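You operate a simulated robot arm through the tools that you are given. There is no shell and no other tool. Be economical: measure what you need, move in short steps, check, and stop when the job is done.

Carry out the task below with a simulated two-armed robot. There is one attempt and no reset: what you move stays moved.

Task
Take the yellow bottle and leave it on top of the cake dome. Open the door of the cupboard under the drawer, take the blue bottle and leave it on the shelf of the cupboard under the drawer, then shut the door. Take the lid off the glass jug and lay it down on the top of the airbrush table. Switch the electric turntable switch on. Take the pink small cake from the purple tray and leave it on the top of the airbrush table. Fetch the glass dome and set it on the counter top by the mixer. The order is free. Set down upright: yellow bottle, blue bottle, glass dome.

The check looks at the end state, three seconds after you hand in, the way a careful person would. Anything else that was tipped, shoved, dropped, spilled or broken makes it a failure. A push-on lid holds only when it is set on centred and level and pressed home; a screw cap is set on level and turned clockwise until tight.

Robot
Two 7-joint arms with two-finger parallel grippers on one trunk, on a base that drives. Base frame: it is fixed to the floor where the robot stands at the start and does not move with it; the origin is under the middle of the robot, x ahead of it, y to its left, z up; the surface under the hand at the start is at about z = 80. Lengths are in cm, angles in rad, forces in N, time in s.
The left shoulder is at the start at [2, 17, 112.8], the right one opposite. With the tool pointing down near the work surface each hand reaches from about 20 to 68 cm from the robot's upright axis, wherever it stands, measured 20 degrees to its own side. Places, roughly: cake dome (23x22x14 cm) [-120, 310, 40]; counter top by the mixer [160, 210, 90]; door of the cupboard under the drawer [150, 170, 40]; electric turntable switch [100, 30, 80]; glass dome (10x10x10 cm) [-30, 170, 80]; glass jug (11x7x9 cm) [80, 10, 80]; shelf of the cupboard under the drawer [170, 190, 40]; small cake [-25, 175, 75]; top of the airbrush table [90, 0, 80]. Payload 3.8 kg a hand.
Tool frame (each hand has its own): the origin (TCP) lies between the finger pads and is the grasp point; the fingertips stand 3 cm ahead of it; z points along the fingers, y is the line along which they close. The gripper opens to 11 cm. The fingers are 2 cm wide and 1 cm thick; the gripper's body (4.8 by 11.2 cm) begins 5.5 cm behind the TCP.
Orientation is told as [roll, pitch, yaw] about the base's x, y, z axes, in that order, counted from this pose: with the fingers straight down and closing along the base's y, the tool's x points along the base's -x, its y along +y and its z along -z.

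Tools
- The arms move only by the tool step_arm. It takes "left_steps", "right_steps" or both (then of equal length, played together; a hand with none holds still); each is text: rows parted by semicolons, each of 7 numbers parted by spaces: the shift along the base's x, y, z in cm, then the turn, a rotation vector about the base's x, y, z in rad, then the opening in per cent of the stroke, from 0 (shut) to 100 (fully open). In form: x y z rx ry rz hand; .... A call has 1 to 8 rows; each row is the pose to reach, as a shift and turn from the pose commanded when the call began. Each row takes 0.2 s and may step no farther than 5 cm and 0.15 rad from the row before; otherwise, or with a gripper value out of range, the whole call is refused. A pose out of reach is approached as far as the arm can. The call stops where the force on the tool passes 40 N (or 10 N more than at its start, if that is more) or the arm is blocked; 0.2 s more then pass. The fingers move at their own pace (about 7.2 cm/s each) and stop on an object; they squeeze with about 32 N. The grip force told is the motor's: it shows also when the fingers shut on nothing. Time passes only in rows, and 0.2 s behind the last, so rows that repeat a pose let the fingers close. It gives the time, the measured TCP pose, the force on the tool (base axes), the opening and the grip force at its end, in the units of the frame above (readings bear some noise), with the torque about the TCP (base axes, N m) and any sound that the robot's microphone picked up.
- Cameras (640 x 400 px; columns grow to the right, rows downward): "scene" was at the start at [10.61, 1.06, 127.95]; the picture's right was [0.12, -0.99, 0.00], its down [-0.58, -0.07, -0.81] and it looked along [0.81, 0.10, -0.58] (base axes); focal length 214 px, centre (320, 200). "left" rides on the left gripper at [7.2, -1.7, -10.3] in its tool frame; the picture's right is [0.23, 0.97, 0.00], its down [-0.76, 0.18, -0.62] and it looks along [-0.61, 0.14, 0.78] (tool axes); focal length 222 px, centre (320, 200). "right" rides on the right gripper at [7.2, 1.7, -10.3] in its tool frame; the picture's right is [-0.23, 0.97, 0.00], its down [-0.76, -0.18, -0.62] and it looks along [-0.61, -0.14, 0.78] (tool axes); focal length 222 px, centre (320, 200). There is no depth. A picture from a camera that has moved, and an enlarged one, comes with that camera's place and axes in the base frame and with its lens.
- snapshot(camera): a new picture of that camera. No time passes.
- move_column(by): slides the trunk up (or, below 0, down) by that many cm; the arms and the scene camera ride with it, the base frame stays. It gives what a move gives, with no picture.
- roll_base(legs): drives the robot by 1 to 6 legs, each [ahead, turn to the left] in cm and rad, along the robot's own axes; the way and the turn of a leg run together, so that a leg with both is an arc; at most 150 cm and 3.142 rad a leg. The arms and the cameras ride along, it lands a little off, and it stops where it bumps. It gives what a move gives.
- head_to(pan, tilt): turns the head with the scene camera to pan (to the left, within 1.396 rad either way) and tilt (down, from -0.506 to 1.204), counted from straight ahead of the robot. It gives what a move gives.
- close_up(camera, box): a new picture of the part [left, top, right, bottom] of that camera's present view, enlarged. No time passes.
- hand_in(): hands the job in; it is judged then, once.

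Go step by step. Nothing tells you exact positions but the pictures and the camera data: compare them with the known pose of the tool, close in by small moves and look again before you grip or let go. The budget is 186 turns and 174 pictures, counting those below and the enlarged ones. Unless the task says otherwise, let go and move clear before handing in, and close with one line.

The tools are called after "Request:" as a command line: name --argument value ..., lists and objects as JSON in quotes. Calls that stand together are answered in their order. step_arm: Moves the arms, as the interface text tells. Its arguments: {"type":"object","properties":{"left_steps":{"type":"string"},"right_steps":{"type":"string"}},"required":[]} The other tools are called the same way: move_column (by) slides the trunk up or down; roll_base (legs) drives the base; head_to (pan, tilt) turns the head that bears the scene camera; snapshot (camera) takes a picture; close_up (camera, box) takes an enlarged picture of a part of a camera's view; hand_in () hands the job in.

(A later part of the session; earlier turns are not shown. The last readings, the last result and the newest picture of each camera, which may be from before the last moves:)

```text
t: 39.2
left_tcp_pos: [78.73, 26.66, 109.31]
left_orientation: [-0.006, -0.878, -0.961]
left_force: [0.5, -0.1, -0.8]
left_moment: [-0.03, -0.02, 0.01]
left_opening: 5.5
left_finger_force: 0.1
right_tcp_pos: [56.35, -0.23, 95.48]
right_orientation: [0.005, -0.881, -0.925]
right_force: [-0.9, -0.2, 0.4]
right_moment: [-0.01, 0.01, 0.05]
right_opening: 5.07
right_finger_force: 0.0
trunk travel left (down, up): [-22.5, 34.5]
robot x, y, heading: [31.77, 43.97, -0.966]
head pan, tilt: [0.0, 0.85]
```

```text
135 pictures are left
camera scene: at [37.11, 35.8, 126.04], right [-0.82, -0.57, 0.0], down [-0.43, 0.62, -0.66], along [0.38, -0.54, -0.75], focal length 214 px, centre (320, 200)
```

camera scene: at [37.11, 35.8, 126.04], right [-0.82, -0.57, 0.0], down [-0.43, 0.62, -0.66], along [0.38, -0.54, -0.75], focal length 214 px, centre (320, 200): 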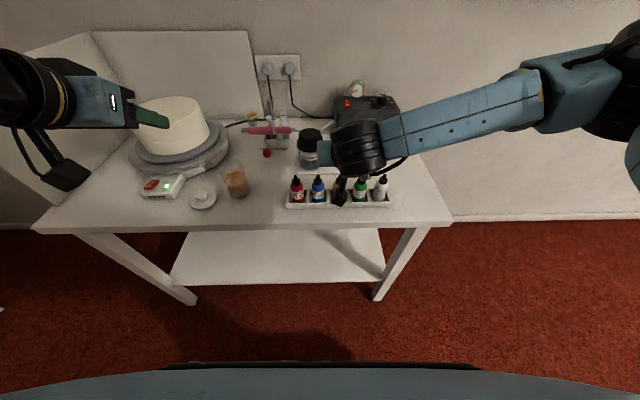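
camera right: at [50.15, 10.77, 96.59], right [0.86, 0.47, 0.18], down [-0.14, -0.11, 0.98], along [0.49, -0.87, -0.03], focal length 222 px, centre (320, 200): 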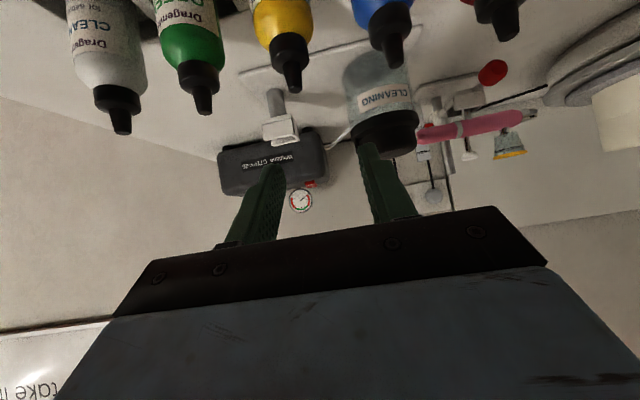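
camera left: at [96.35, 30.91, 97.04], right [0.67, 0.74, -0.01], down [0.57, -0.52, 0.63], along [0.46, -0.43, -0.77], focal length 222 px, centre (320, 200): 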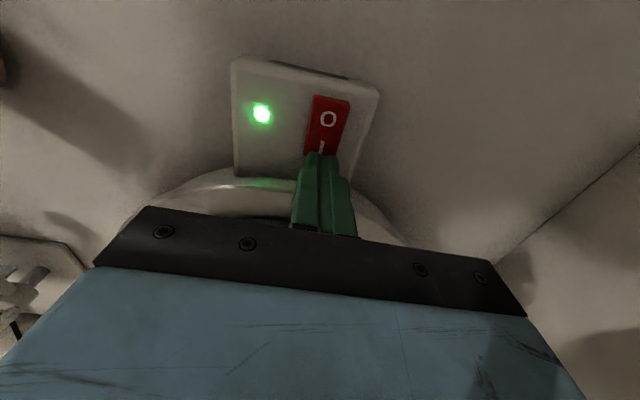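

The yellow tip comes out about 0.45 cm toward green from the hand's centre. I correct, then descend partway and check again.

Request:
step_arm --right_steps "-0.37 -0.26 0 0 0 0 46; -0.37 -0.26 -3 0 0 0 46; -0.37 -0.26 -5 0 0 0 46; -0.37 -0.26 -6 0 0 0 46; -0.37 -0.26 -6 0 0 0 46"

Request:
snapshot --camera "right"

Request:
close_up --camera "scene" --box '[280, 160, 400, 220]'

```text
t: 40.4
left_tcp_pos: [78.68, 26.61, 109.28]
left_orientation: [-0.008, -0.877, -0.964]
left_force: [-0.1, 0.1, 0.3]
left_moment: [-0.02, -0.03, 0.01]
left_opening: 5.48
left_finger_force: 0.0
right_tcp_pos: [55.97, -0.36, 89.58]
right_orientation: [0.006, -0.881, -0.925]
right_force: [0.6, 0.9, 0.5]
right_moment: [0.02, 0.0, -0.01]
right_opening: 5.03
right_finger_force: 0.0
trunk travel left (down, up): [-22.5, 34.5]
robot x, y, heading: [31.65, 43.61, -0.965]
head pan, tilt: [0.0, 0.85]
```

```text
134 pictures are left
camera right: at [49.73, 10.55, 90.62], right [0.86, 0.47, 0.18], down [-0.14, -0.11, 0.98], along [0.49, -0.87, -0.03], focal length 222 px, centre (320, 200)
```

right: 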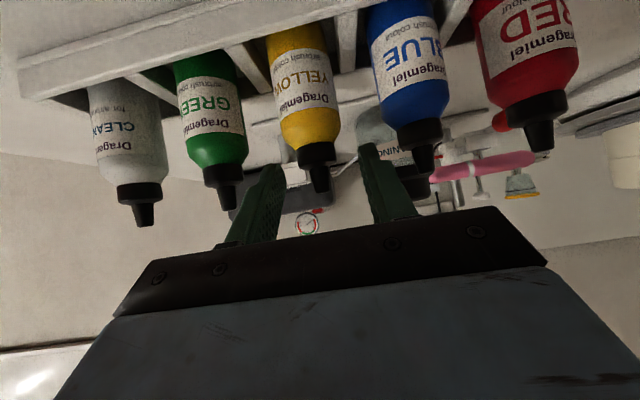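

```text
5.33 times, centred on (340, 190) of scene
camera zoom: at [37.09, 35.78, 126.04], right [-0.82, -0.57, 0.0], down [-0.43, 0.62, -0.66], along [0.38, -0.54, -0.75], focal length 1144 px, centre (213, 253)
```

zoom: 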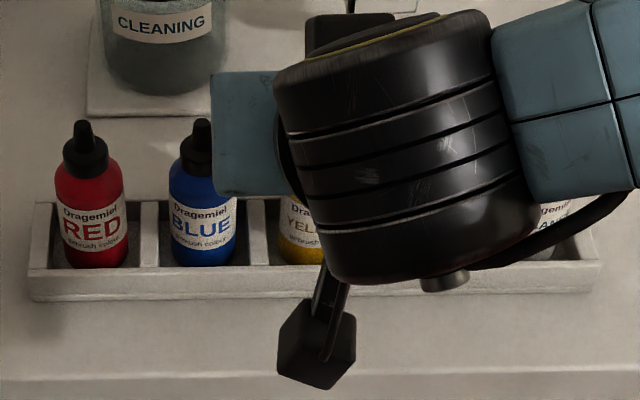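

The nozzle tip is exactly at the grasp point. I descend 4 cm straight down.

Request:
step_arm --right_steps "0 0 -1 0 0 0 46; 0 0 -2 0 0 0 46; 0 0 -3 0 0 0 46; 0 0 -4 0 0 0 46; 0 0 -4 0 0 0 46"

Request:
snapshot --camera "right"

```text
t: 41.6
left_tcp_pos: [78.67, 26.7, 109.4]
left_orientation: [-0.008, -0.878, -0.963]
left_force: [0.6, 0.9, -0.1]
left_moment: [-0.03, 0.03, 0.01]
left_opening: 5.5
left_finger_force: 0.0
right_tcp_pos: [55.89, -0.29, 85.55]
right_orientation: [0.009, -0.881, -0.928]
right_force: [0.3, -0.3, -0.5]
right_moment: [0.0, 0.01, 0.05]
right_opening: 5.05
right_finger_force: 0.2
trunk travel left (down, up): [-22.5, 34.5]
robot x, y, heading: [31.51, 43.89, -0.961]
head pan, tilt: [0.0, 0.85]
```

```text
132 pictures are left
camera right: at [49.69, 10.59, 86.65], right [0.86, 0.47, 0.18], down [-0.14, -0.11, 0.98], along [0.49, -0.87, -0.03], focal length 222 px, centre (320, 200)
```

right: 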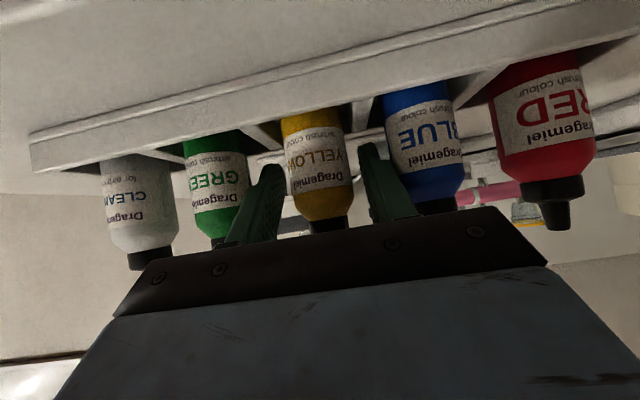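

The fingers straddle the yellow bottle without touching its neighbours. I close and lift.

Request:
step_arm --right_steps "0 0 0 0 0 0 15; 0 0 0 0 0 0 15; 0 0 0 0 0 0 15; 0 0 1 0 0 0 15; 0 0 3 0 0 0 15; 0 0 6 0 0 0 15; 0 0 10 0 0 0 15; 0 0 13 0 0 0 15"

Request:
snapshot --camera "right"

```text
t: 43.4
left_tcp_pos: [78.72, 26.65, 109.27]
left_orientation: [-0.007, -0.876, -0.964]
left_force: [-0.7, 0.7, -0.3]
left_moment: [0.02, 0.07, 0.01]
left_opening: 5.48
left_finger_force: 0.0
right_tcp_pos: [55.91, -0.24, 98.57]
right_orientation: [0.005, -0.879, -0.927]
right_force: [0.0, -0.1, -0.5]
right_moment: [-0.01, 0.02, -0.01]
right_opening: 3.22
right_finger_force: 31.9
trunk travel left (down, up): [-22.5, 34.5]
robot x, y, heading: [31.76, 44.04, -0.964]
head pan, tilt: [0.0, 0.85]
```

```text
131 pictures are left
camera right: at [49.75, 10.64, 99.69], right [0.86, 0.47, 0.18], down [-0.14, -0.11, 0.98], along [0.49, -0.87, -0.03], focal length 222 px, centre (320, 200)
```

right: 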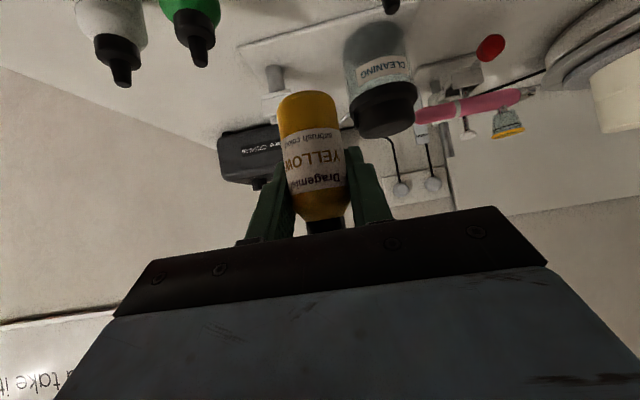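

Yellow is held (3.22 cm). I swing the right hand aside and bring the left hand over blue.

Request:
step_arm --right_steps "-3.3 -2.3 1 0 0 0 15; -6.6 -4.6 2 0 0 0 15; -9.9 -6.9 4 0 0 0 15; -13.2 -9.2 6 0 0 0 15; -16 -11 8 0 0 0 15; -16 -11 8 0 0 0 15; -16 -11 8 0 0 0 15; -16 -11 8 0 0 0 15" --left_steps "0 0 0 0 0 0 46; -3 -3.7 0 0 0 0 46; -6 -7.4 -1.5 0 0 0 46; -9 -11.1 -3.5 0 0 0.01 46; -12 -14.8 -5.5 0 0 0.02 46; -15 -18.5 -7.5 0 0 0.03 46; -17 -21.5 -10 0 0 0.04 46; -18.4 -23.7 -13.5 0 0 0.04 46"

Request:
snapshot --camera "left"

Request:
snapshot --camera "scene"

```text
refused: row 4 steps farther than a row can; nothing moved
```

```text
130 pictures are left
camera left: at [70.15, 36.16, 110.36], right [0.72, 0.67, -0.18], down [0.15, 0.1, 0.98], along [0.68, -0.73, -0.03], focal length 222 px, centre (320, 200)
```

left: 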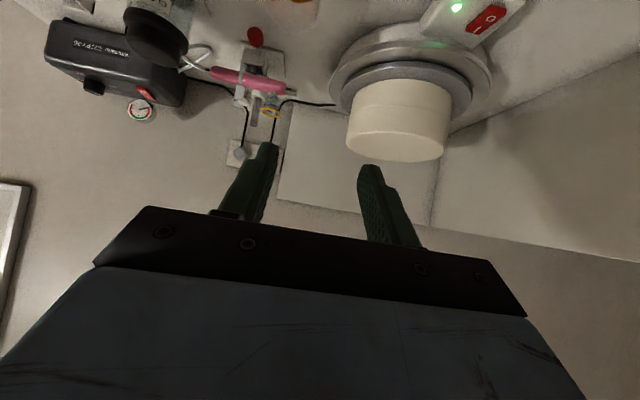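

```text
129 pictures are left
camera scene: at [37.09, 35.79, 126.04], right [-0.82, -0.57, 0.0], down [-0.43, 0.62, -0.66], along [0.38, -0.54, -0.75], focal length 214 px, centre (320, 200)
```

scene: 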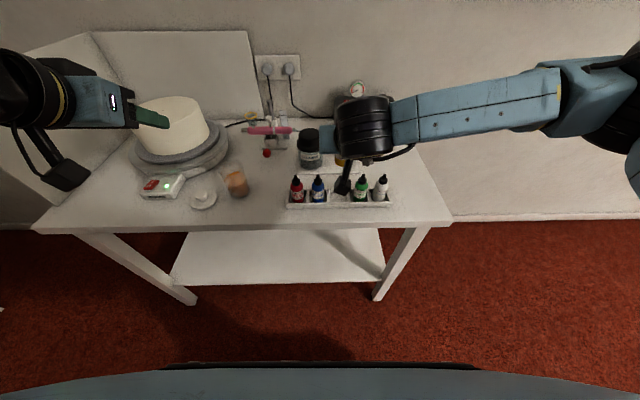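

I redo it with smaller rows.

Request:
step_arm --right_steps "-3.3 -2.3 1 0 0 0 15; -6.6 -4.6 2 0 0 0 15; -9.9 -6.9 4 0 0 0 15; -13.2 -9.2 6 0 0 0 15; -16 -11 8 0 0 0 15; -16 -11 8 0 0 0 15; -16 -11 8 0 0 0 15; -16 -11 8 0 0 0 15" --left_steps "-2.3 -3 0 0 0 0 46; -4.6 -6 -1.5 0 0 0 46; -6.9 -9 -3 0 0 0.01 46; -9.2 -12 -4.5 0 0 0.02 46; -11.5 -15 -6 0 0 0.03 46; -13.8 -18 -8 0 0 0.04 46; -16.1 -21 -10.5 0 0 0.04 46; -18.4 -23.7 -13.5 0 0 0.04 46"

Request:
snapshot --camera "left"

Request:
snapshot --camera "scene"

```text
t: 45.2
left_tcp_pos: [60.22, 3.08, 95.91]
left_orientation: [-0.004, -0.878, -0.923]
left_force: [-0.7, -0.7, -0.4]
left_moment: [0.0, -0.03, 0.0]
left_opening: 5.05
left_finger_force: 0.0
right_tcp_pos: [39.92, -11.49, 106.41]
right_orientation: [0.006, -0.88, -0.928]
right_force: [0.3, -0.3, -0.7]
right_moment: [0.01, 0.0, 0.03]
right_opening: 3.21
right_finger_force: 31.7
trunk travel left (down, up): [-22.5, 34.5]
robot x, y, heading: [31.46, 43.74, -0.962]
head pan, tilt: [0.0, 0.85]
```

```text
128 pictures are left
camera left: at [51.25, 12.1, 96.91], right [0.69, 0.7, -0.18], down [0.15, 0.1, 0.98], along [0.71, -0.71, -0.03], focal length 222 px, centre (320, 200)
```

left: 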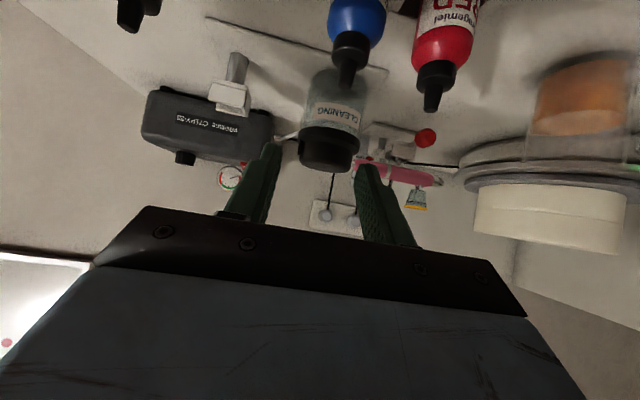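

```text
127 pictures are left
camera scene: at [37.06, 35.74, 126.04], right [-0.82, -0.57, 0.0], down [-0.43, 0.62, -0.66], along [0.38, -0.54, -0.75], focal length 214 px, centre (320, 200)
```

scene: 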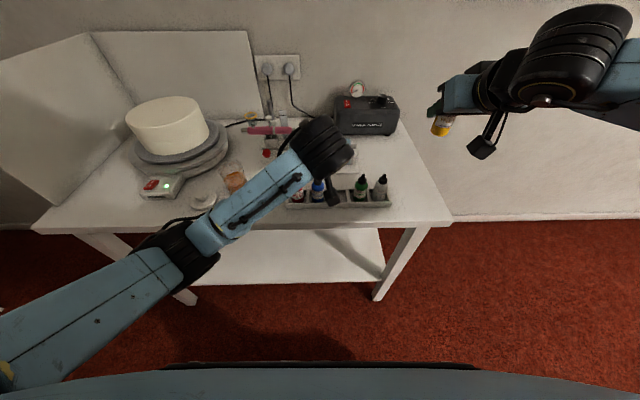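

Blue's tip is about 0.35 cm off; I correct and descend to nozzle height.

Request:
step_arm --left_steps "0.25 0.25 0 0 0 0 46; 0.25 0.25 -3 0 0 0 46; 0.25 0.25 -5 0 0 0 46; 0.25 0.25 -6.2 0 0 0 46; 0.25 0.25 -6.2 0 0 0 46"

Request:
snapshot --camera "left"

```text
t: 46.4
left_tcp_pos: [60.49, 3.17, 89.55]
left_orientation: [-0.008, -0.877, -0.923]
left_force: [-0.3, -0.8, -0.4]
left_moment: [-0.03, -0.04, -0.01]
left_opening: 5.06
left_finger_force: 0.2
right_tcp_pos: [39.88, -11.33, 106.39]
right_orientation: [0.008, -0.881, -0.927]
right_force: [-0.3, -1.4, 0.0]
right_moment: [-0.03, 0.0, 0.0]
right_opening: 3.21
right_finger_force: 31.9
trunk travel left (down, up): [-22.5, 34.5]
robot x, y, heading: [31.57, 43.53, -0.967]
head pan, tilt: [0.0, 0.85]
```

```text
126 pictures are left
camera left: at [51.6, 12.34, 90.64], right [0.69, 0.7, -0.18], down [0.15, 0.1, 0.98], along [0.71, -0.71, -0.03], focal length 222 px, centre (320, 200)
```

left: 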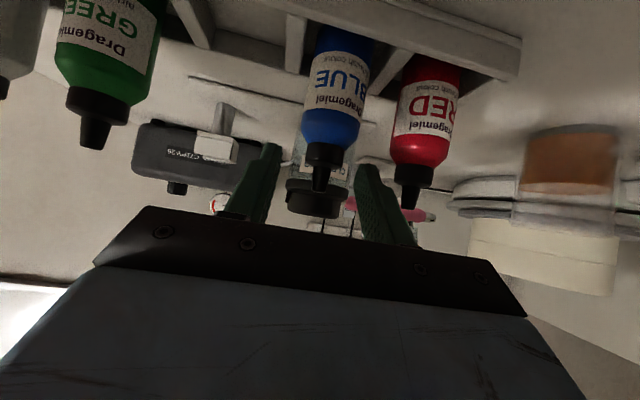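

Aligned. I descend, grip, and lift.

Request:
step_arm --left_steps "0 0 -1 0 0 0 46; 0 0 -2 0 0 0 46; 0 0 -3 0 0 0 46; 0 0 -4 0 0 0 46; 0 0 -4 0 0 0 15; 0 0 -4 0 0 0 15; 0 0 -4 0 0 0 15; 0 0 -4 0 0 0 15"

Request:
snapshot --camera "left"

Request:
step_arm --left_steps "0 0 1 0 0 0 15; 0 0 3 0 0 0 15; 0 0 6 0 0 0 15; 0 0 10 0 0 0 15; 0 0 14 0 0 0 15; -2.3 3.3 16 0 0 0 15; -4.6 6.6 18 0 0 0 15; -6.9 9.9 20 0 0 0 15"

Request:
snapshot --camera "left"

Request:
snapshot --camera "scene"

```text
t: 48.2
left_tcp_pos: [60.52, 3.28, 85.65]
left_orientation: [-0.008, -0.876, -0.923]
left_force: [0.7, -0.5, 0.6]
left_moment: [0.03, 0.0, 0.03]
left_opening: 3.2
left_finger_force: 32.4
right_tcp_pos: [39.93, -11.3, 106.47]
right_orientation: [0.008, -0.881, -0.926]
right_force: [0.1, 1.1, -1.0]
right_moment: [-0.02, 0.01, 0.0]
right_opening: 3.22
right_finger_force: 31.9
trunk travel left (down, up): [-22.5, 34.5]
robot x, y, heading: [32.01, 43.89, -0.97]
head pan, tilt: [0.0, 0.85]
```

```text
125 pictures are left
camera left: at [51.64, 12.35, 86.65], right [0.69, 0.7, -0.18], down [0.15, 0.1, 0.98], along [0.71, -0.71, -0.03], focal length 222 px, centre (320, 200)
```

left: 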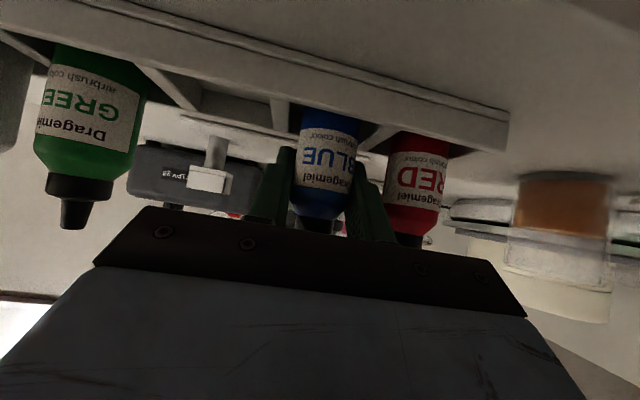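

```text
t: 50.2
left_tcp_pos: [57.22, 12.75, 101.0]
left_orientation: [0.102, -0.883, -0.968]
left_force: [-0.6, 0.4, -0.9]
left_moment: [-0.02, 0.0, -0.03]
left_opening: 3.24
left_finger_force: 32.0
left hand out of reach, approached as far as the arm can: row 8
right_tcp_pos: [39.99, -11.36, 106.29]
right_orientation: [0.007, -0.879, -0.927]
right_force: [0.8, 0.5, -0.8]
right_moment: [0.02, 0.04, 0.01]
right_opening: 3.23
right_finger_force: 32.0
trunk travel left (down, up): [-22.5, 34.5]
robot x, y, heading: [31.71, 44.1, -0.964]
head pan, tilt: [0.0, 0.85]
stopped in row 8 (left hand): the arm was blocked; the commanded pose is now the measured one
```

```text
124 pictures are left
camera left: at [47.85, 21.44, 101.84], right [0.67, 0.73, -0.11], down [0.09, 0.07, 0.99], along [0.73, -0.68, -0.02], focal length 222 px, centre (320, 200)
```

left: 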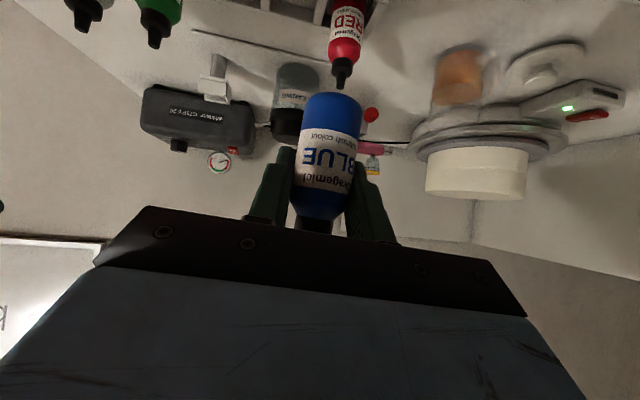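

```text
123 pictures are left
camera scene: at [37.12, 35.77, 126.04], right [-0.82, -0.57, 0.0], down [-0.43, 0.62, -0.66], along [0.38, -0.54, -0.75], focal length 214 px, centre (320, 200)
```

scene: 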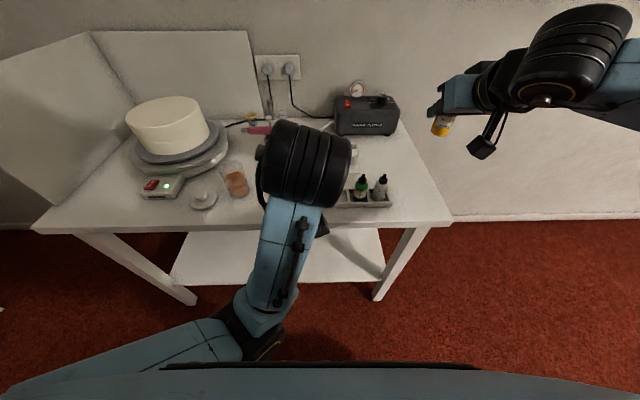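

Both bottles are held. I bring the left hand to a more comfortable spot on its own side, restore its roll, and then turn the robot to view the room.

Request:
step_arm --left_steps "3.3 2.3 1 -0.03 0 0 15; 6.6 4.6 2 -0.06 0.02 0 15; 9.9 6.9 3 -0.08 0.04 0 15; 13.2 9.2 4 -0.1 0.05 0 15; 13.2 9.2 4 -0.1 0.05 0 15"

Request:
roll_base --legs '[[0, 2.4]]'

Request:
head_to --pan 0 --tilt 0.3

Request:
snapshot --camera "scene"

```text
t: 51.4
left_tcp_pos: [71.83, 21.55, 103.82]
left_orientation: [0.024, -0.913, -0.889]
left_force: [0.0, -0.6, -0.2]
left_moment: [-0.02, -0.03, 0.03]
left_opening: 3.22
left_finger_force: 31.9
left hand out of reach, approached as far as the arm can: row 4, 5
right_tcp_pos: [39.92, -11.35, 106.42]
right_orientation: [0.008, -0.881, -0.926]
right_force: [-0.4, 0.2, 0.2]
right_moment: [-0.03, 0.03, -0.03]
right_opening: 3.22
right_finger_force: 31.7
trunk travel left (down, up): [-22.5, 34.5]
robot x, y, heading: [31.56, 43.88, -0.967]
head pan, tilt: [0.0, 0.85]
```

```text
t: 57.4
left_tcp_pos: [17.78, 88.09, 104.52]
left_orientation: [0.024, -0.936, 1.499]
left_force: [0.6, -0.5, -0.5]
left_moment: [0.02, 0.01, 0.01]
left_opening: 3.21
left_finger_force: 32.3
right_tcp_pos: [63.66, 89.6, 106.42]
right_orientation: [0.008, -0.882, 1.454]
right_force: [0.0, 0.7, -0.8]
right_moment: [0.0, 0.0, 0.0]
right_opening: 3.2
right_finger_force: 32.5
trunk travel left (down, up): [-22.5, 34.5]
robot x, y, heading: [31.53, 43.69, 1.414]
head pan, tilt: [0.0, 0.85]
```

```text
t: 58.4
left_tcp_pos: [17.59, 88.08, 104.56]
left_orientation: [0.032, -0.935, 1.496]
left_force: [0.9, -0.4, 0.0]
left_moment: [0.0, -0.01, -0.01]
left_opening: 3.21
left_finger_force: 32.8
right_tcp_pos: [63.84, 89.71, 106.33]
right_orientation: [0.007, -0.88, 1.454]
right_force: [-0.1, -0.4, -1.3]
right_moment: [0.01, -0.02, -0.02]
right_opening: 3.21
right_finger_force: 32.2
trunk travel left (down, up): [-22.5, 34.5]
robot x, y, heading: [31.97, 43.99, 1.414]
head pan, tilt: [0.0, 0.3]
```

```text
122 pictures are left
camera scene: at [33.23, 55.25, 130.87], right [0.99, -0.16, 0.0], down [-0.05, -0.29, -0.95], along [0.15, 0.94, -0.3], focal length 214 px, centre (320, 200)
```

scene: 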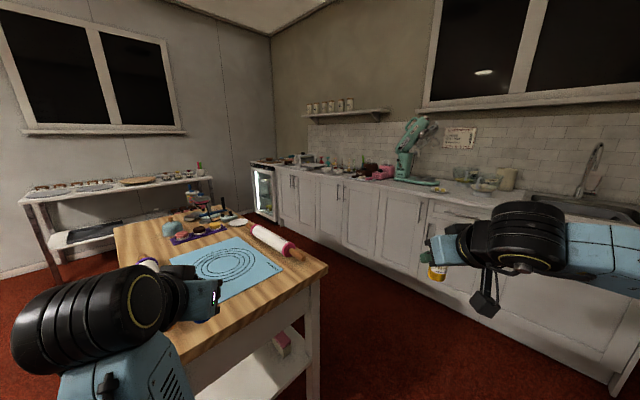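

I see the central work table with tray, the counter with teal mixer, and the left rack. I zoom in on the counter, central table and left rack.

Request:
close_up --camera "scene" --box '[340, 110, 640, 300]'

Request:
close_up --camera "scene" --box '[110, 170, 330, 300]'

Request:
close_up --camera "scene" --box '[0, 140, 240, 290]'

Request:
close_up --camera "scene" --box '[240, 140, 480, 290]'

```text
2.11 times, centred on (490, 205) of scene
camera zoom: at [33.23, 55.25, 130.87], right [0.99, -0.16, 0.0], down [-0.05, -0.29, -0.95], along [0.15, 0.94, -0.3], focal length 452 px, centre (-38, 190)
```

zoom: 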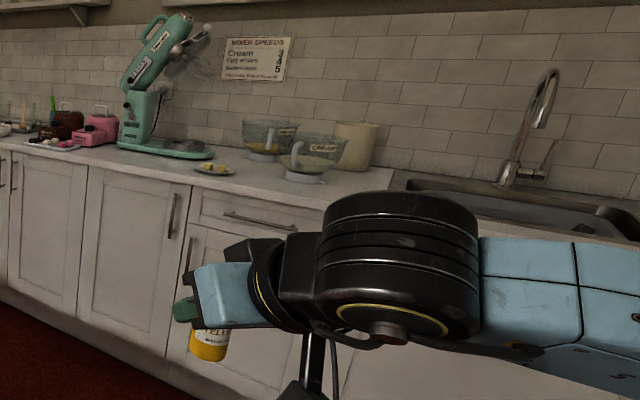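

```text
2.91 times, centred on (220, 235) of scene
camera zoom: at [33.23, 55.25, 130.87], right [0.99, -0.16, 0.0], down [-0.05, -0.29, -0.95], along [0.15, 0.94, -0.3], focal length 624 px, centre (611, 98)
```

zoom: 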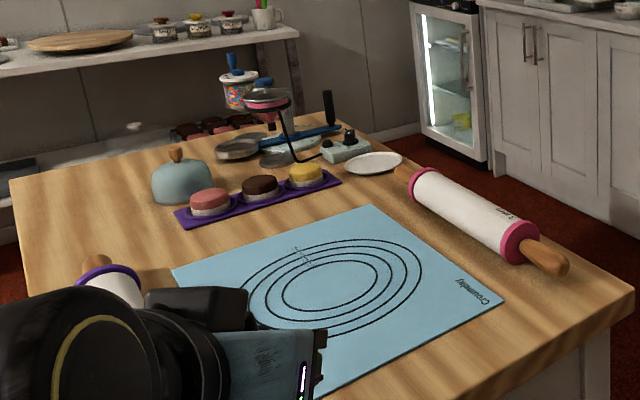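

```text
2.67 times, centred on (120, 215) of scene
camera zoom: at [33.23, 55.25, 130.87], right [0.99, -0.16, 0.0], down [-0.05, -0.29, -0.95], along [0.15, 0.94, -0.3], focal length 572 px, centre (853, 160)
```

zoom: 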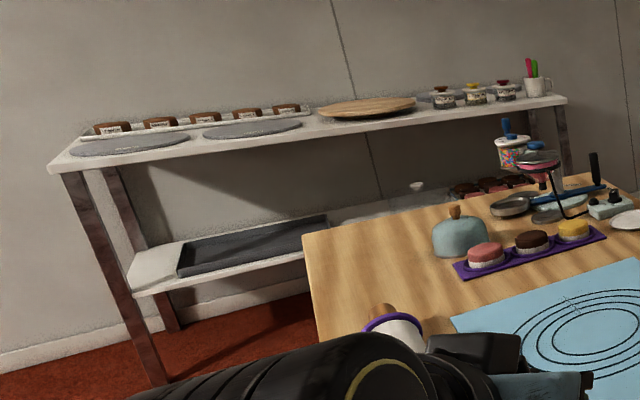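

```text
2.67 times, centred on (360, 215) of scene
camera zoom: at [33.23, 55.25, 130.87], right [0.99, -0.16, 0.0], down [-0.05, -0.29, -0.95], along [0.15, 0.94, -0.3], focal length 572 px, centre (213, 160)
```

zoom: 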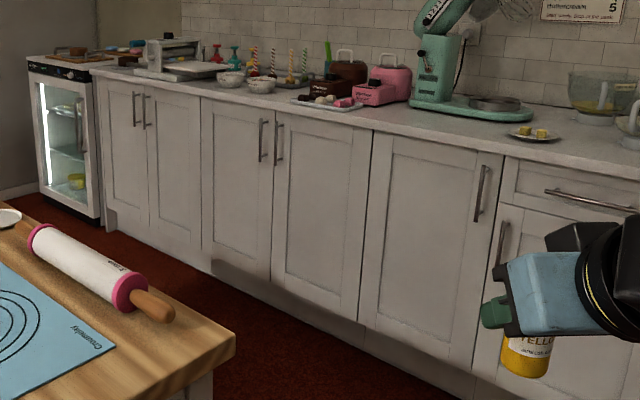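

The glass dome is the pale-blue cloche beside the purple tray, and the cake dome is on the lower shelf of the far rack. I carry yellow to the rack first, going round the left side of the central table.

Request:
roll_base --legs '[[0, 1.438], [92, 0], [0, -0.661], [130, 0]]'

Request:
head_to --pan -0.5 --tilt 0.5

Request:
snapshot --camera "scene"

```text
t: 74.7
left_tcp_pos: [-172.11, 198.94, 104.53]
left_orientation: [0.032, -0.934, 2.266]
left_force: [0.3, 0.3, -1.4]
left_moment: [0.0, -0.04, -0.03]
left_opening: 3.21
left_finger_force: 31.3
right_tcp_pos: [-140.05, 232.06, 106.34]
right_orientation: [0.005, -0.881, 2.22]
right_force: [0.0, -0.3, -0.5]
right_moment: [-0.01, -0.01, -0.01]
right_opening: 3.22
right_finger_force: 32.3
trunk travel left (down, up): [-22.5, 34.5]
robot x, y, heading: [-131.61, 177.08, 2.178]
head pan, tilt: [0.0, 0.3]
```

```text
t: 75.6
left_tcp_pos: [-172.2, 198.78, 104.57]
left_orientation: [0.035, -0.933, 2.263]
left_force: [-0.3, 1.0, -1.3]
left_moment: [-0.02, 0.0, 0.0]
left_opening: 3.23
left_finger_force: 32.3
right_tcp_pos: [-139.93, 232.06, 106.62]
right_orientation: [0.007, -0.88, 2.22]
right_force: [-0.2, 0.1, -0.9]
right_moment: [0.01, 0.0, -0.02]
right_opening: 3.23
right_finger_force: 32.4
trunk travel left (down, up): [-22.5, 34.5]
robot x, y, heading: [-131.26, 176.56, 2.179]
head pan, tilt: [-0.499, 0.499]
```

```text
117 pictures are left
camera scene: at [-133.87, 187.63, 129.04], right [0.99, 0.11, 0.0], down [0.05, -0.48, -0.88], along [-0.1, 0.87, -0.48], focal length 214 px, centre (320, 200)
```

scene: 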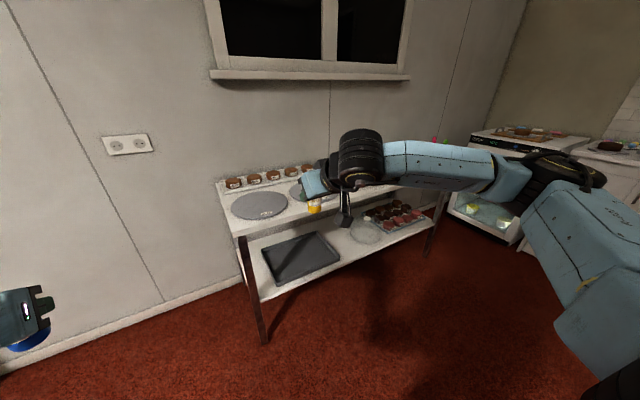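

The dome is on the lower shelf between a tray and the cupcakes. I zoom in.

Request:
close_up --camera "scene" --box '[220, 150, 460, 310]'

Request:
close_up --camera "scene" --box '[320, 195, 440, 270]'

```text
2.50 times, centred on (340, 230) of scene
camera zoom: at [-133.87, 187.63, 129.04], right [0.99, 0.11, 0.0], down [0.05, -0.48, -0.88], along [-0.1, 0.87, -0.48], focal length 536 px, centre (270, 125)
```

zoom: 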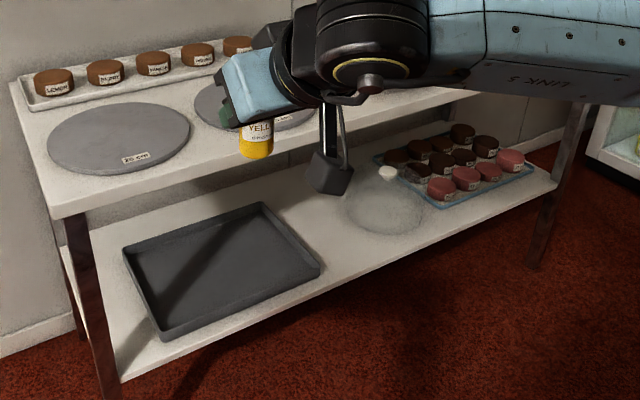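

```text
5.33 times, centred on (380, 232) of scene
camera zoom: at [-133.87, 187.63, 129.04], right [0.99, 0.11, 0.0], down [0.05, -0.48, -0.88], along [-0.1, 0.87, -0.48], focal length 1144 px, centre (0, 27)
```

zoom: 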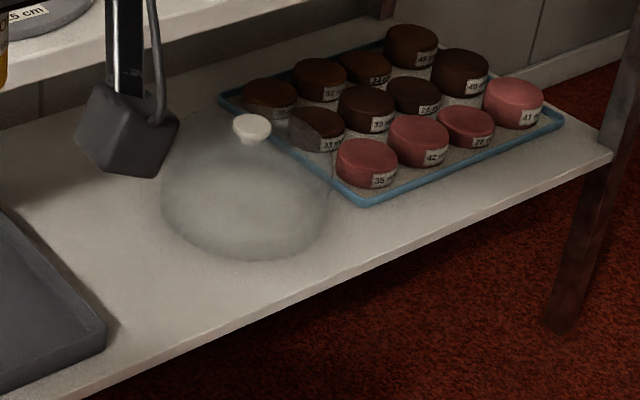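

The knob on the dome is at about (-117.7,302.4,54), under the upper shelf (top z 80). I drive to face the rack squarely, just short of it.

Request:
roll_base --legs '[[0, -1.196], [64.8, 0], [0, 1.207]]'

Request:
head_to --pan -0.2 --tilt 0.85

Request:
snapshot --camera "scene"

```text
t: 85.2
left_tcp_pos: [-137.66, 253.01, 104.42]
left_orientation: [0.033, -0.933, 2.276]
left_force: [0.5, 0.1, -0.1]
left_moment: [0.03, -0.01, 0.0]
left_opening: 3.2
left_finger_force: 32.0
right_tcp_pos: [-105.89, 286.55, 106.45]
right_orientation: [0.006, -0.879, 2.233]
right_force: [-0.4, -0.7, -0.9]
right_moment: [-0.02, 0.02, 0.01]
right_opening: 3.2
right_finger_force: 31.9
trunk travel left (down, up): [-22.5, 34.5]
robot x, y, heading: [-96.72, 231.53, 2.193]
head pan, tilt: [-0.499, 0.499]
```

```text
t: 86.0
left_tcp_pos: [-137.7, 253.07, 104.49]
left_orientation: [0.035, -0.934, 2.274]
left_force: [0.0, -0.7, -0.7]
left_moment: [0.01, 0.02, -0.02]
left_opening: 3.22
left_finger_force: 32.3
right_tcp_pos: [-105.9, 286.55, 106.47]
right_orientation: [0.008, -0.881, 2.233]
right_force: [0.0, -0.4, 0.0]
right_moment: [-0.02, 0.02, 0.0]
right_opening: 3.21
right_finger_force: 32.1
trunk travel left (down, up): [-22.5, 34.5]
robot x, y, heading: [-96.68, 231.39, 2.194]
head pan, tilt: [-0.201, 0.85]
```

```text
114 pictures are left
camera scene: at [-101.24, 240.33, 126.05], right [0.91, 0.41, 0.0], down [0.31, -0.68, -0.66], along [-0.27, 0.6, -0.75], focal length 214 px, centre (320, 200)
```

scene: 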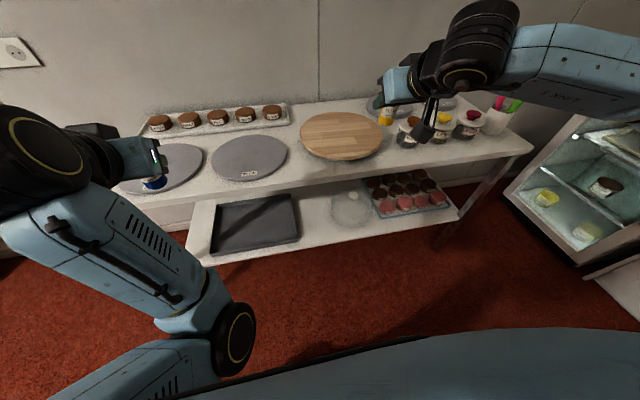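

The knob re-triangulates to about (-116,313,47); the lower shelf is at z≈33. I lower the trunk, then lower the right hand in front of the rack while raising the left.

Request:
move_column --by -22

Request:
step_arm --right_steps "1 -1.5 -4 0 0 0 15; 2 -3 -8 0 0 0 15; 3 -4.5 -12 0 0 0 15; 3 -4.5 -16.5 0 0 0 15; 3 -4.5 -21 0 0 0 15; 3 -4.5 -25.5 0 0 0 15; 3 -4.5 -30 0 0 0 15; 3 -4.5 -34 0 0 0 15" --left_steps "0 0 4 0 0 0 15; 0 0 8 0 0 0 15; 0 0 12 0 0 0 15; 0 0 16 0 0 0 15; 0 0 20 0 0 0 15; 0 0 20 0 0 0 15; 0 0 20 0 0 0 15; 0 0 20 0 0 0 15"

Request:
snapshot --camera "scene"

Request:
snapshot --camera "right"

```text
t: 88.3
left_tcp_pos: [-137.54, 253.04, 82.47]
left_orientation: [0.033, -0.933, 2.273]
left_force: [0.1, 0.7, -0.5]
left_moment: [0.01, -0.01, 0.01]
left_opening: 3.21
left_finger_force: 31.9
right_tcp_pos: [-105.9, 286.58, 84.49]
right_orientation: [0.006, -0.881, 2.235]
right_force: [-0.4, -0.1, -0.9]
right_moment: [-0.01, 0.0, -0.04]
right_opening: 3.23
right_finger_force: 32.1
trunk travel left (down, up): [-0.5, 56.5]
robot x, y, heading: [-96.58, 231.43, 2.195]
head pan, tilt: [-0.201, 0.85]
```

```text
t: 90.1
left_tcp_pos: [-145.27, 260.77, 98.35]
left_orientation: [0.034, -0.937, 2.274]
left_force: [-0.4, 0.1, -1.0]
left_moment: [0.01, 0.04, -0.02]
left_opening: 3.21
left_finger_force: 31.6
left hand out of reach, approached as far as the arm can: row 1, 2, 3, 4, 5, 6, 7, 8
right_tcp_pos: [-102.94, 282.07, 65.71]
right_orientation: [0.006, -0.88, 2.234]
right_force: [0.2, 0.4, -0.4]
right_moment: [-0.03, -0.01, -0.01]
right_opening: 3.21
right_finger_force: 32.1
right hand out of reach, approached as far as the arm can: row 5, 6, 7, 8
trunk travel left (down, up): [-0.5, 56.5]
robot x, y, heading: [-96.59, 231.39, 2.196]
head pan, tilt: [-0.201, 0.85]
```

```text
113 pictures are left
camera scene: at [-101.24, 240.32, 104.04], right [0.91, 0.41, 0.0], down [0.31, -0.69, -0.66], along [-0.27, 0.6, -0.75], focal length 214 px, centre (320, 200)
```

scene: 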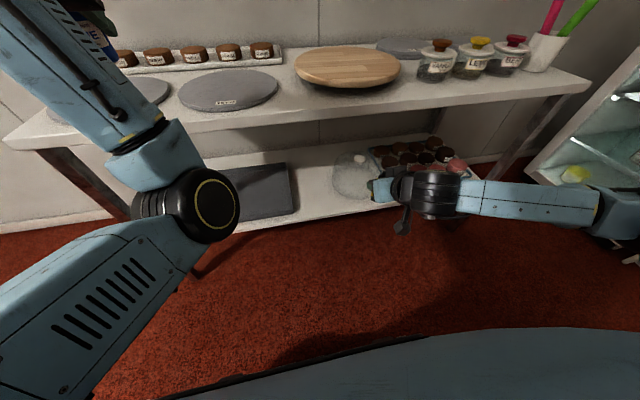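

```text
112 pictures are left
camera right: at [-96.37, 271.03, 66.76], right [-0.85, -0.49, 0.18], down [0.14, 0.12, 0.98], along [-0.5, 0.86, -0.03], focal length 222 px, centre (320, 200)
```

right: 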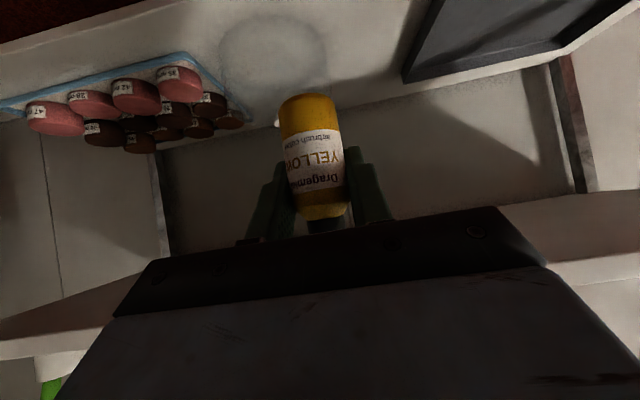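

The arm hit its range at z≈66 this close in. I drive 13 cm ahead, then test lower reach further out.

Request:
roll_base --legs '[[13, 0]]'

Request:
step_arm --right_steps "0 0 -3 0 0 0 15; 0 0 -6 0 0 0 15; 0 0 -9 0 0 0 15; 0 0 -12 0 0 0 15"

```text
t: 91.4
left_tcp_pos: [-152.89, 271.16, 98.24]
left_orientation: [0.033, -0.935, 2.276]
left_force: [0.4, 0.3, -0.7]
left_moment: [0.0, -0.04, 0.01]
left_opening: 3.2
left_finger_force: 32.2
right_tcp_pos: [-110.5, 292.59, 65.64]
right_orientation: [0.009, -0.88, 2.235]
right_force: [0.1, 0.3, -0.6]
right_moment: [-0.03, 0.04, -0.01]
right_opening: 3.22
right_finger_force: 32.0
trunk travel left (down, up): [-0.5, 56.5]
robot x, y, heading: [-103.92, 241.72, 2.2]
head pan, tilt: [-0.201, 0.85]
```

```text
t: 92.4
left_tcp_pos: [-152.88, 271.18, 98.19]
left_orientation: [0.033, -0.936, 2.276]
left_force: [-0.7, -0.2, -0.4]
left_moment: [0.02, -0.01, 0.01]
left_opening: 3.22
left_finger_force: 32.0
right_tcp_pos: [-110.39, 292.73, 64.96]
right_orientation: [0.01, -0.876, 2.236]
right_force: [0.2, 0.1, -1.2]
right_moment: [0.01, -0.02, 0.03]
right_opening: 3.18
right_finger_force: 31.8
right hand out of reach, approached as far as the arm can: row 1, 2, 3, 4
trunk travel left (down, up): [-0.5, 56.5]
robot x, y, heading: [-104.21, 242.19, 2.197]
head pan, tilt: [-0.201, 0.85]
```

The limit is joint-related; I shift left and forward a bit and try lowering there, where I'd set the bottle down.

Request:
step_arm --right_steps "-3.3 -2.4 0 0 0 0 15; -6.6 -4.8 0 0 0 0 15; -9.8 -7 0 0 0 0 15; -11.5 -4.6 -2 0 0 0 15; -12.8 -2.5 -4.5 0 0 0 15; -13.5 -1.5 -8.5 0 0 0 15; -14 -0.8 -12.5 0 0 0 15"

Request:
snapshot --camera "scene"

```text
t: 94.0
left_tcp_pos: [-152.88, 271.27, 98.32]
left_orientation: [0.033, -0.934, 2.275]
left_force: [0.3, -0.5, -0.8]
left_moment: [0.02, 0.01, -0.03]
left_opening: 3.2
left_finger_force: 32.0
right_tcp_pos: [-124.12, 291.9, 54.94]
right_orientation: [-0.002, -0.877, 2.232]
right_force: [0.1, 0.1, -1.1]
right_moment: [0.01, 0.0, 0.03]
right_opening: 3.21
right_finger_force: 32.2
right hand out of reach, approached as far as the arm can: row 7
trunk travel left (down, up): [-0.5, 56.5]
robot x, y, heading: [-104.28, 241.81, 2.197]
head pan, tilt: [-0.201, 0.85]
```

```text
111 pictures are left
camera scene: at [-108.79, 250.83, 104.04], right [0.91, 0.41, 0.0], down [0.31, -0.68, -0.66], along [-0.27, 0.6, -0.75], focal length 214 px, centre (320, 200)
```

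scene: 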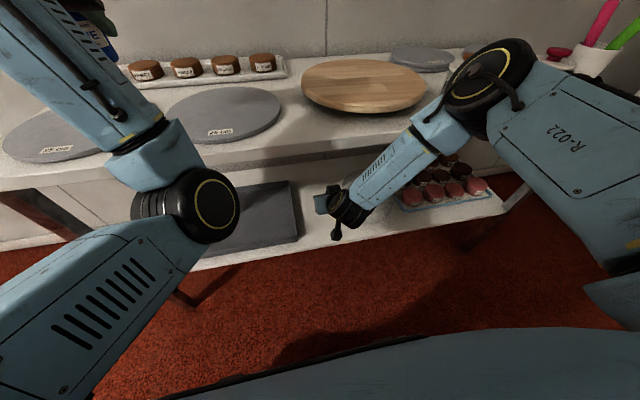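

The bottle is now at z≈55 near the gap, with the wrist outside the rack. The geometry allows placing directly on the knob, so I move in horizontally at this height, first halfway, and look.

Request:
step_arm --right_steps "1.5 3.5 0.3 0 0 0 15; 3 7 0.3 0 0 0 15; 4.5 10.5 0.3 0 0 0 15; 4.5 10.5 0.3 0 0 0 15"

Request:
snapshot --camera "right"

Request:
snapshot --camera "scene"

```text
t: 95.0
left_tcp_pos: [-152.88, 271.28, 98.43]
left_orientation: [0.035, -0.935, 2.275]
left_force: [-1.7, -0.5, 0.6]
left_moment: [-0.02, -0.01, -0.02]
left_opening: 3.19
left_finger_force: 31.8
right_tcp_pos: [-120.18, 297.72, 57.12]
right_orientation: [0.032, -0.834, 2.213]
right_force: [-0.4, -0.5, -0.6]
right_moment: [0.0, 0.01, 0.01]
right_opening: 3.22
right_finger_force: 31.8
right hand out of reach, approached as far as the arm can: row 1, 2, 3, 4
trunk travel left (down, up): [-0.5, 56.5]
robot x, y, heading: [-104.48, 241.96, 2.196]
head pan, tilt: [-0.201, 0.85]
```

```text
110 pictures are left
camera right: at [-113.64, 286.83, 58.9], right [-0.86, -0.48, 0.19], down [0.13, 0.16, 0.98], along [-0.5, 0.86, -0.08], focal length 222 px, centre (320, 200)
```

right: 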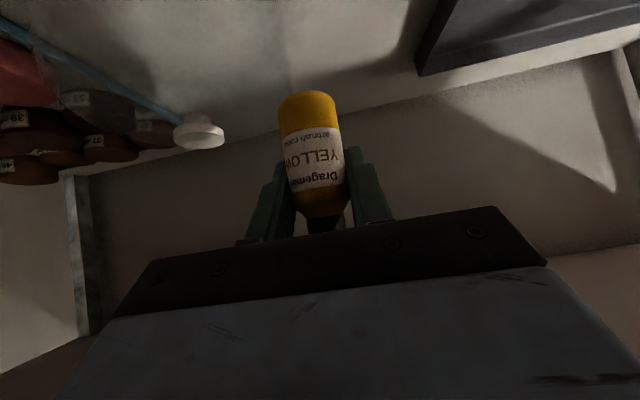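

```text
109 pictures are left
camera scene: at [-108.79, 250.85, 104.04], right [0.91, 0.41, 0.0], down [0.31, -0.69, -0.66], along [-0.27, 0.6, -0.75], focal length 214 px, centre (320, 200)
```

scene: 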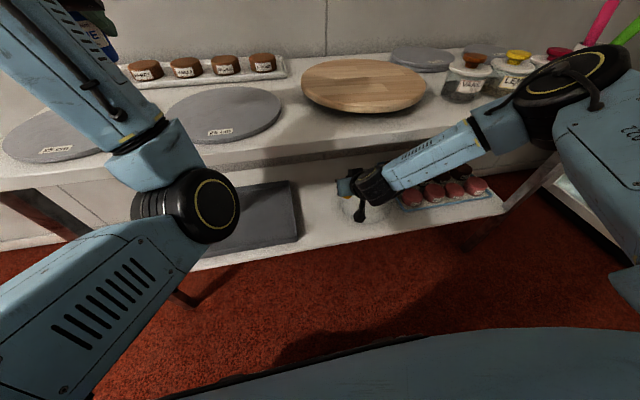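

The wrist limit shows: the arm must be more stretched out. I back off 15 cm, turn slightly right so the knob lies straight ahead of the right shoulder, then extend the hand.

Request:
roll_base --legs '[[-15, 0], [0, -0.15]]'

Request:
step_arm --right_steps "-2.1 3.6 0 0 0 0 15; -4.2 7.2 0 0 0 0 15; -6.3 10.8 0 0 0 0 15; -8.4 14.4 0 0 0 0 15"

```text
t: 97.0
left_tcp_pos: [-139.31, 266.09, 98.34]
left_orientation: [0.034, -0.934, 2.124]
left_force: [0.3, 0.0, -0.6]
left_moment: [-0.02, 0.0, 0.01]
left_opening: 3.23
left_finger_force: 31.8
right_tcp_pos: [-102.94, 287.48, 57.13]
right_orientation: [0.032, -0.834, 2.064]
right_force: [0.5, -0.3, -0.7]
right_moment: [-0.03, -0.01, 0.0]
right_opening: 3.22
right_finger_force: 31.8
trunk travel left (down, up): [-0.5, 56.5]
robot x, y, heading: [-95.43, 229.65, 2.046]
head pan, tilt: [-0.201, 0.85]
```

```text
t: 98.0
left_tcp_pos: [-139.41, 266.2, 98.37]
left_orientation: [0.033, -0.936, 2.129]
left_force: [0.4, -0.1, -1.3]
left_moment: [0.05, -0.02, -0.03]
left_opening: 3.23
left_finger_force: 32.2
right_tcp_pos: [-111.46, 301.84, 57.19]
right_orientation: [0.035, -0.835, 2.062]
right_force: [-0.3, 0.5, -1.0]
right_moment: [-0.01, -0.01, 0.02]
right_opening: 3.23
right_finger_force: 31.4
trunk travel left (down, up): [-0.5, 56.5]
robot x, y, heading: [-95.48, 230.19, 2.045]
head pan, tilt: [-0.201, 0.85]
```

The hand now reaches. I straighten its orientation, line up sideways and set z≈54.5.

Request:
step_arm --right_steps "0.7 0.4 -1 0.025 0.002 -0.012 15; 1.5 0.8 -2.5 0.049 0.004 -0.023 15; 1.5 0.8 -2.5 0.049 0.004 -0.023 15"

Request:
snapshot --camera "right"

Request:
snapshot --camera "scene"

```text
t: 98.8
left_tcp_pos: [-139.32, 266.1, 98.38]
left_orientation: [0.033, -0.937, 2.125]
left_force: [0.4, -0.1, -0.5]
left_moment: [-0.03, 0.0, -0.03]
left_opening: 3.22
left_finger_force: 32.1
right_tcp_pos: [-109.83, 302.78, 54.64]
right_orientation: [0.005, -0.878, 2.063]
right_force: [-0.4, -0.2, 0.1]
right_moment: [0.03, 0.03, -0.01]
right_opening: 3.2
right_finger_force: 31.6
trunk travel left (down, up): [-0.5, 56.5]
robot x, y, heading: [-95.44, 229.79, 2.041]
head pan, tilt: [-0.201, 0.85]
```

```text
108 pictures are left
camera right: at [-105.33, 290.71, 55.8], right [-0.93, -0.33, 0.18], down [0.16, 0.09, 0.98], along [-0.34, 0.94, -0.03], focal length 222 px, centre (320, 200)
```

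right: 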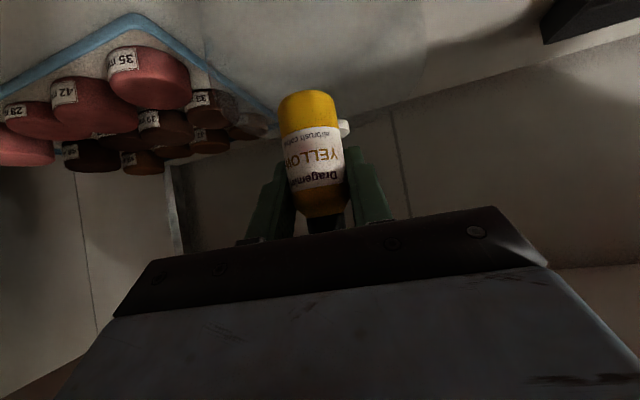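

```text
107 pictures are left
camera scene: at [-98.76, 239.33, 104.04], right [0.96, 0.27, 0.0], down [0.2, -0.72, -0.66], along [-0.18, 0.64, -0.75], focal length 214 px, centre (320, 200)
```

scene: 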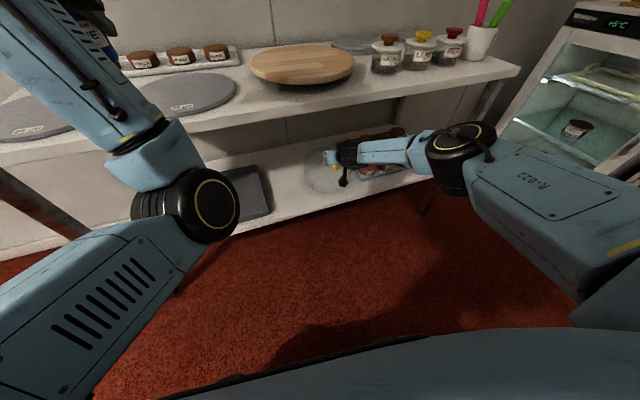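

Arm is low and clear of the upper shelf. I drive 9 cm in and look.

Request:
roll_base --legs '[[9, 0]]'

Request:
snapshot --camera "right"

Request:
close_up --camera "scene" --box '[260, 100, 420, 220]'

```text
t: 99.9
left_tcp_pos: [-143.43, 274.06, 98.33]
left_orientation: [0.036, -0.936, 2.126]
left_force: [-1.2, -0.9, -1.4]
left_moment: [0.02, -0.03, 0.0]
left_opening: 3.22
left_finger_force: 31.9
right_tcp_pos: [-114.05, 310.7, 54.56]
right_orientation: [0.003, -0.881, 2.06]
right_force: [0.5, 0.6, -0.1]
right_moment: [0.01, 0.02, -0.01]
right_opening: 3.21
right_finger_force: 32.2
trunk travel left (down, up): [-0.5, 56.5]
robot x, y, heading: [-99.59, 237.97, 2.046]
head pan, tilt: [-0.201, 0.85]
```

```text
106 pictures are left
camera right: at [-109.43, 298.73, 55.81], right [-0.93, -0.33, 0.18], down [0.16, 0.09, 0.98], along [-0.34, 0.94, -0.03], focal length 222 px, centre (320, 200)
```

right: 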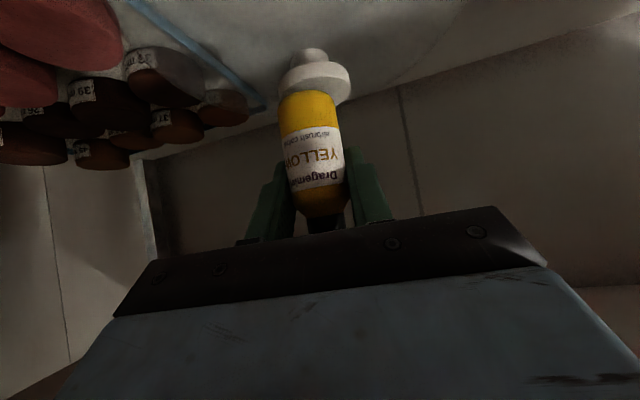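

```text
3.33 times, centred on (340, 160) of scene
camera zoom: at [-102.88, 247.36, 104.04], right [0.96, 0.27, 0.0], down [0.2, -0.72, -0.66], along [-0.18, 0.64, -0.75], focal length 715 px, centre (253, 333)
```

zoom: 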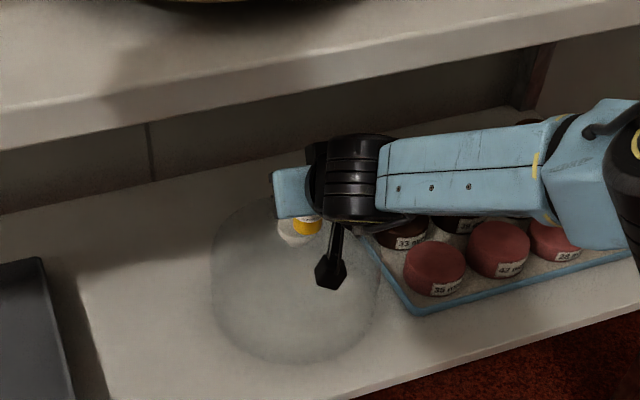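

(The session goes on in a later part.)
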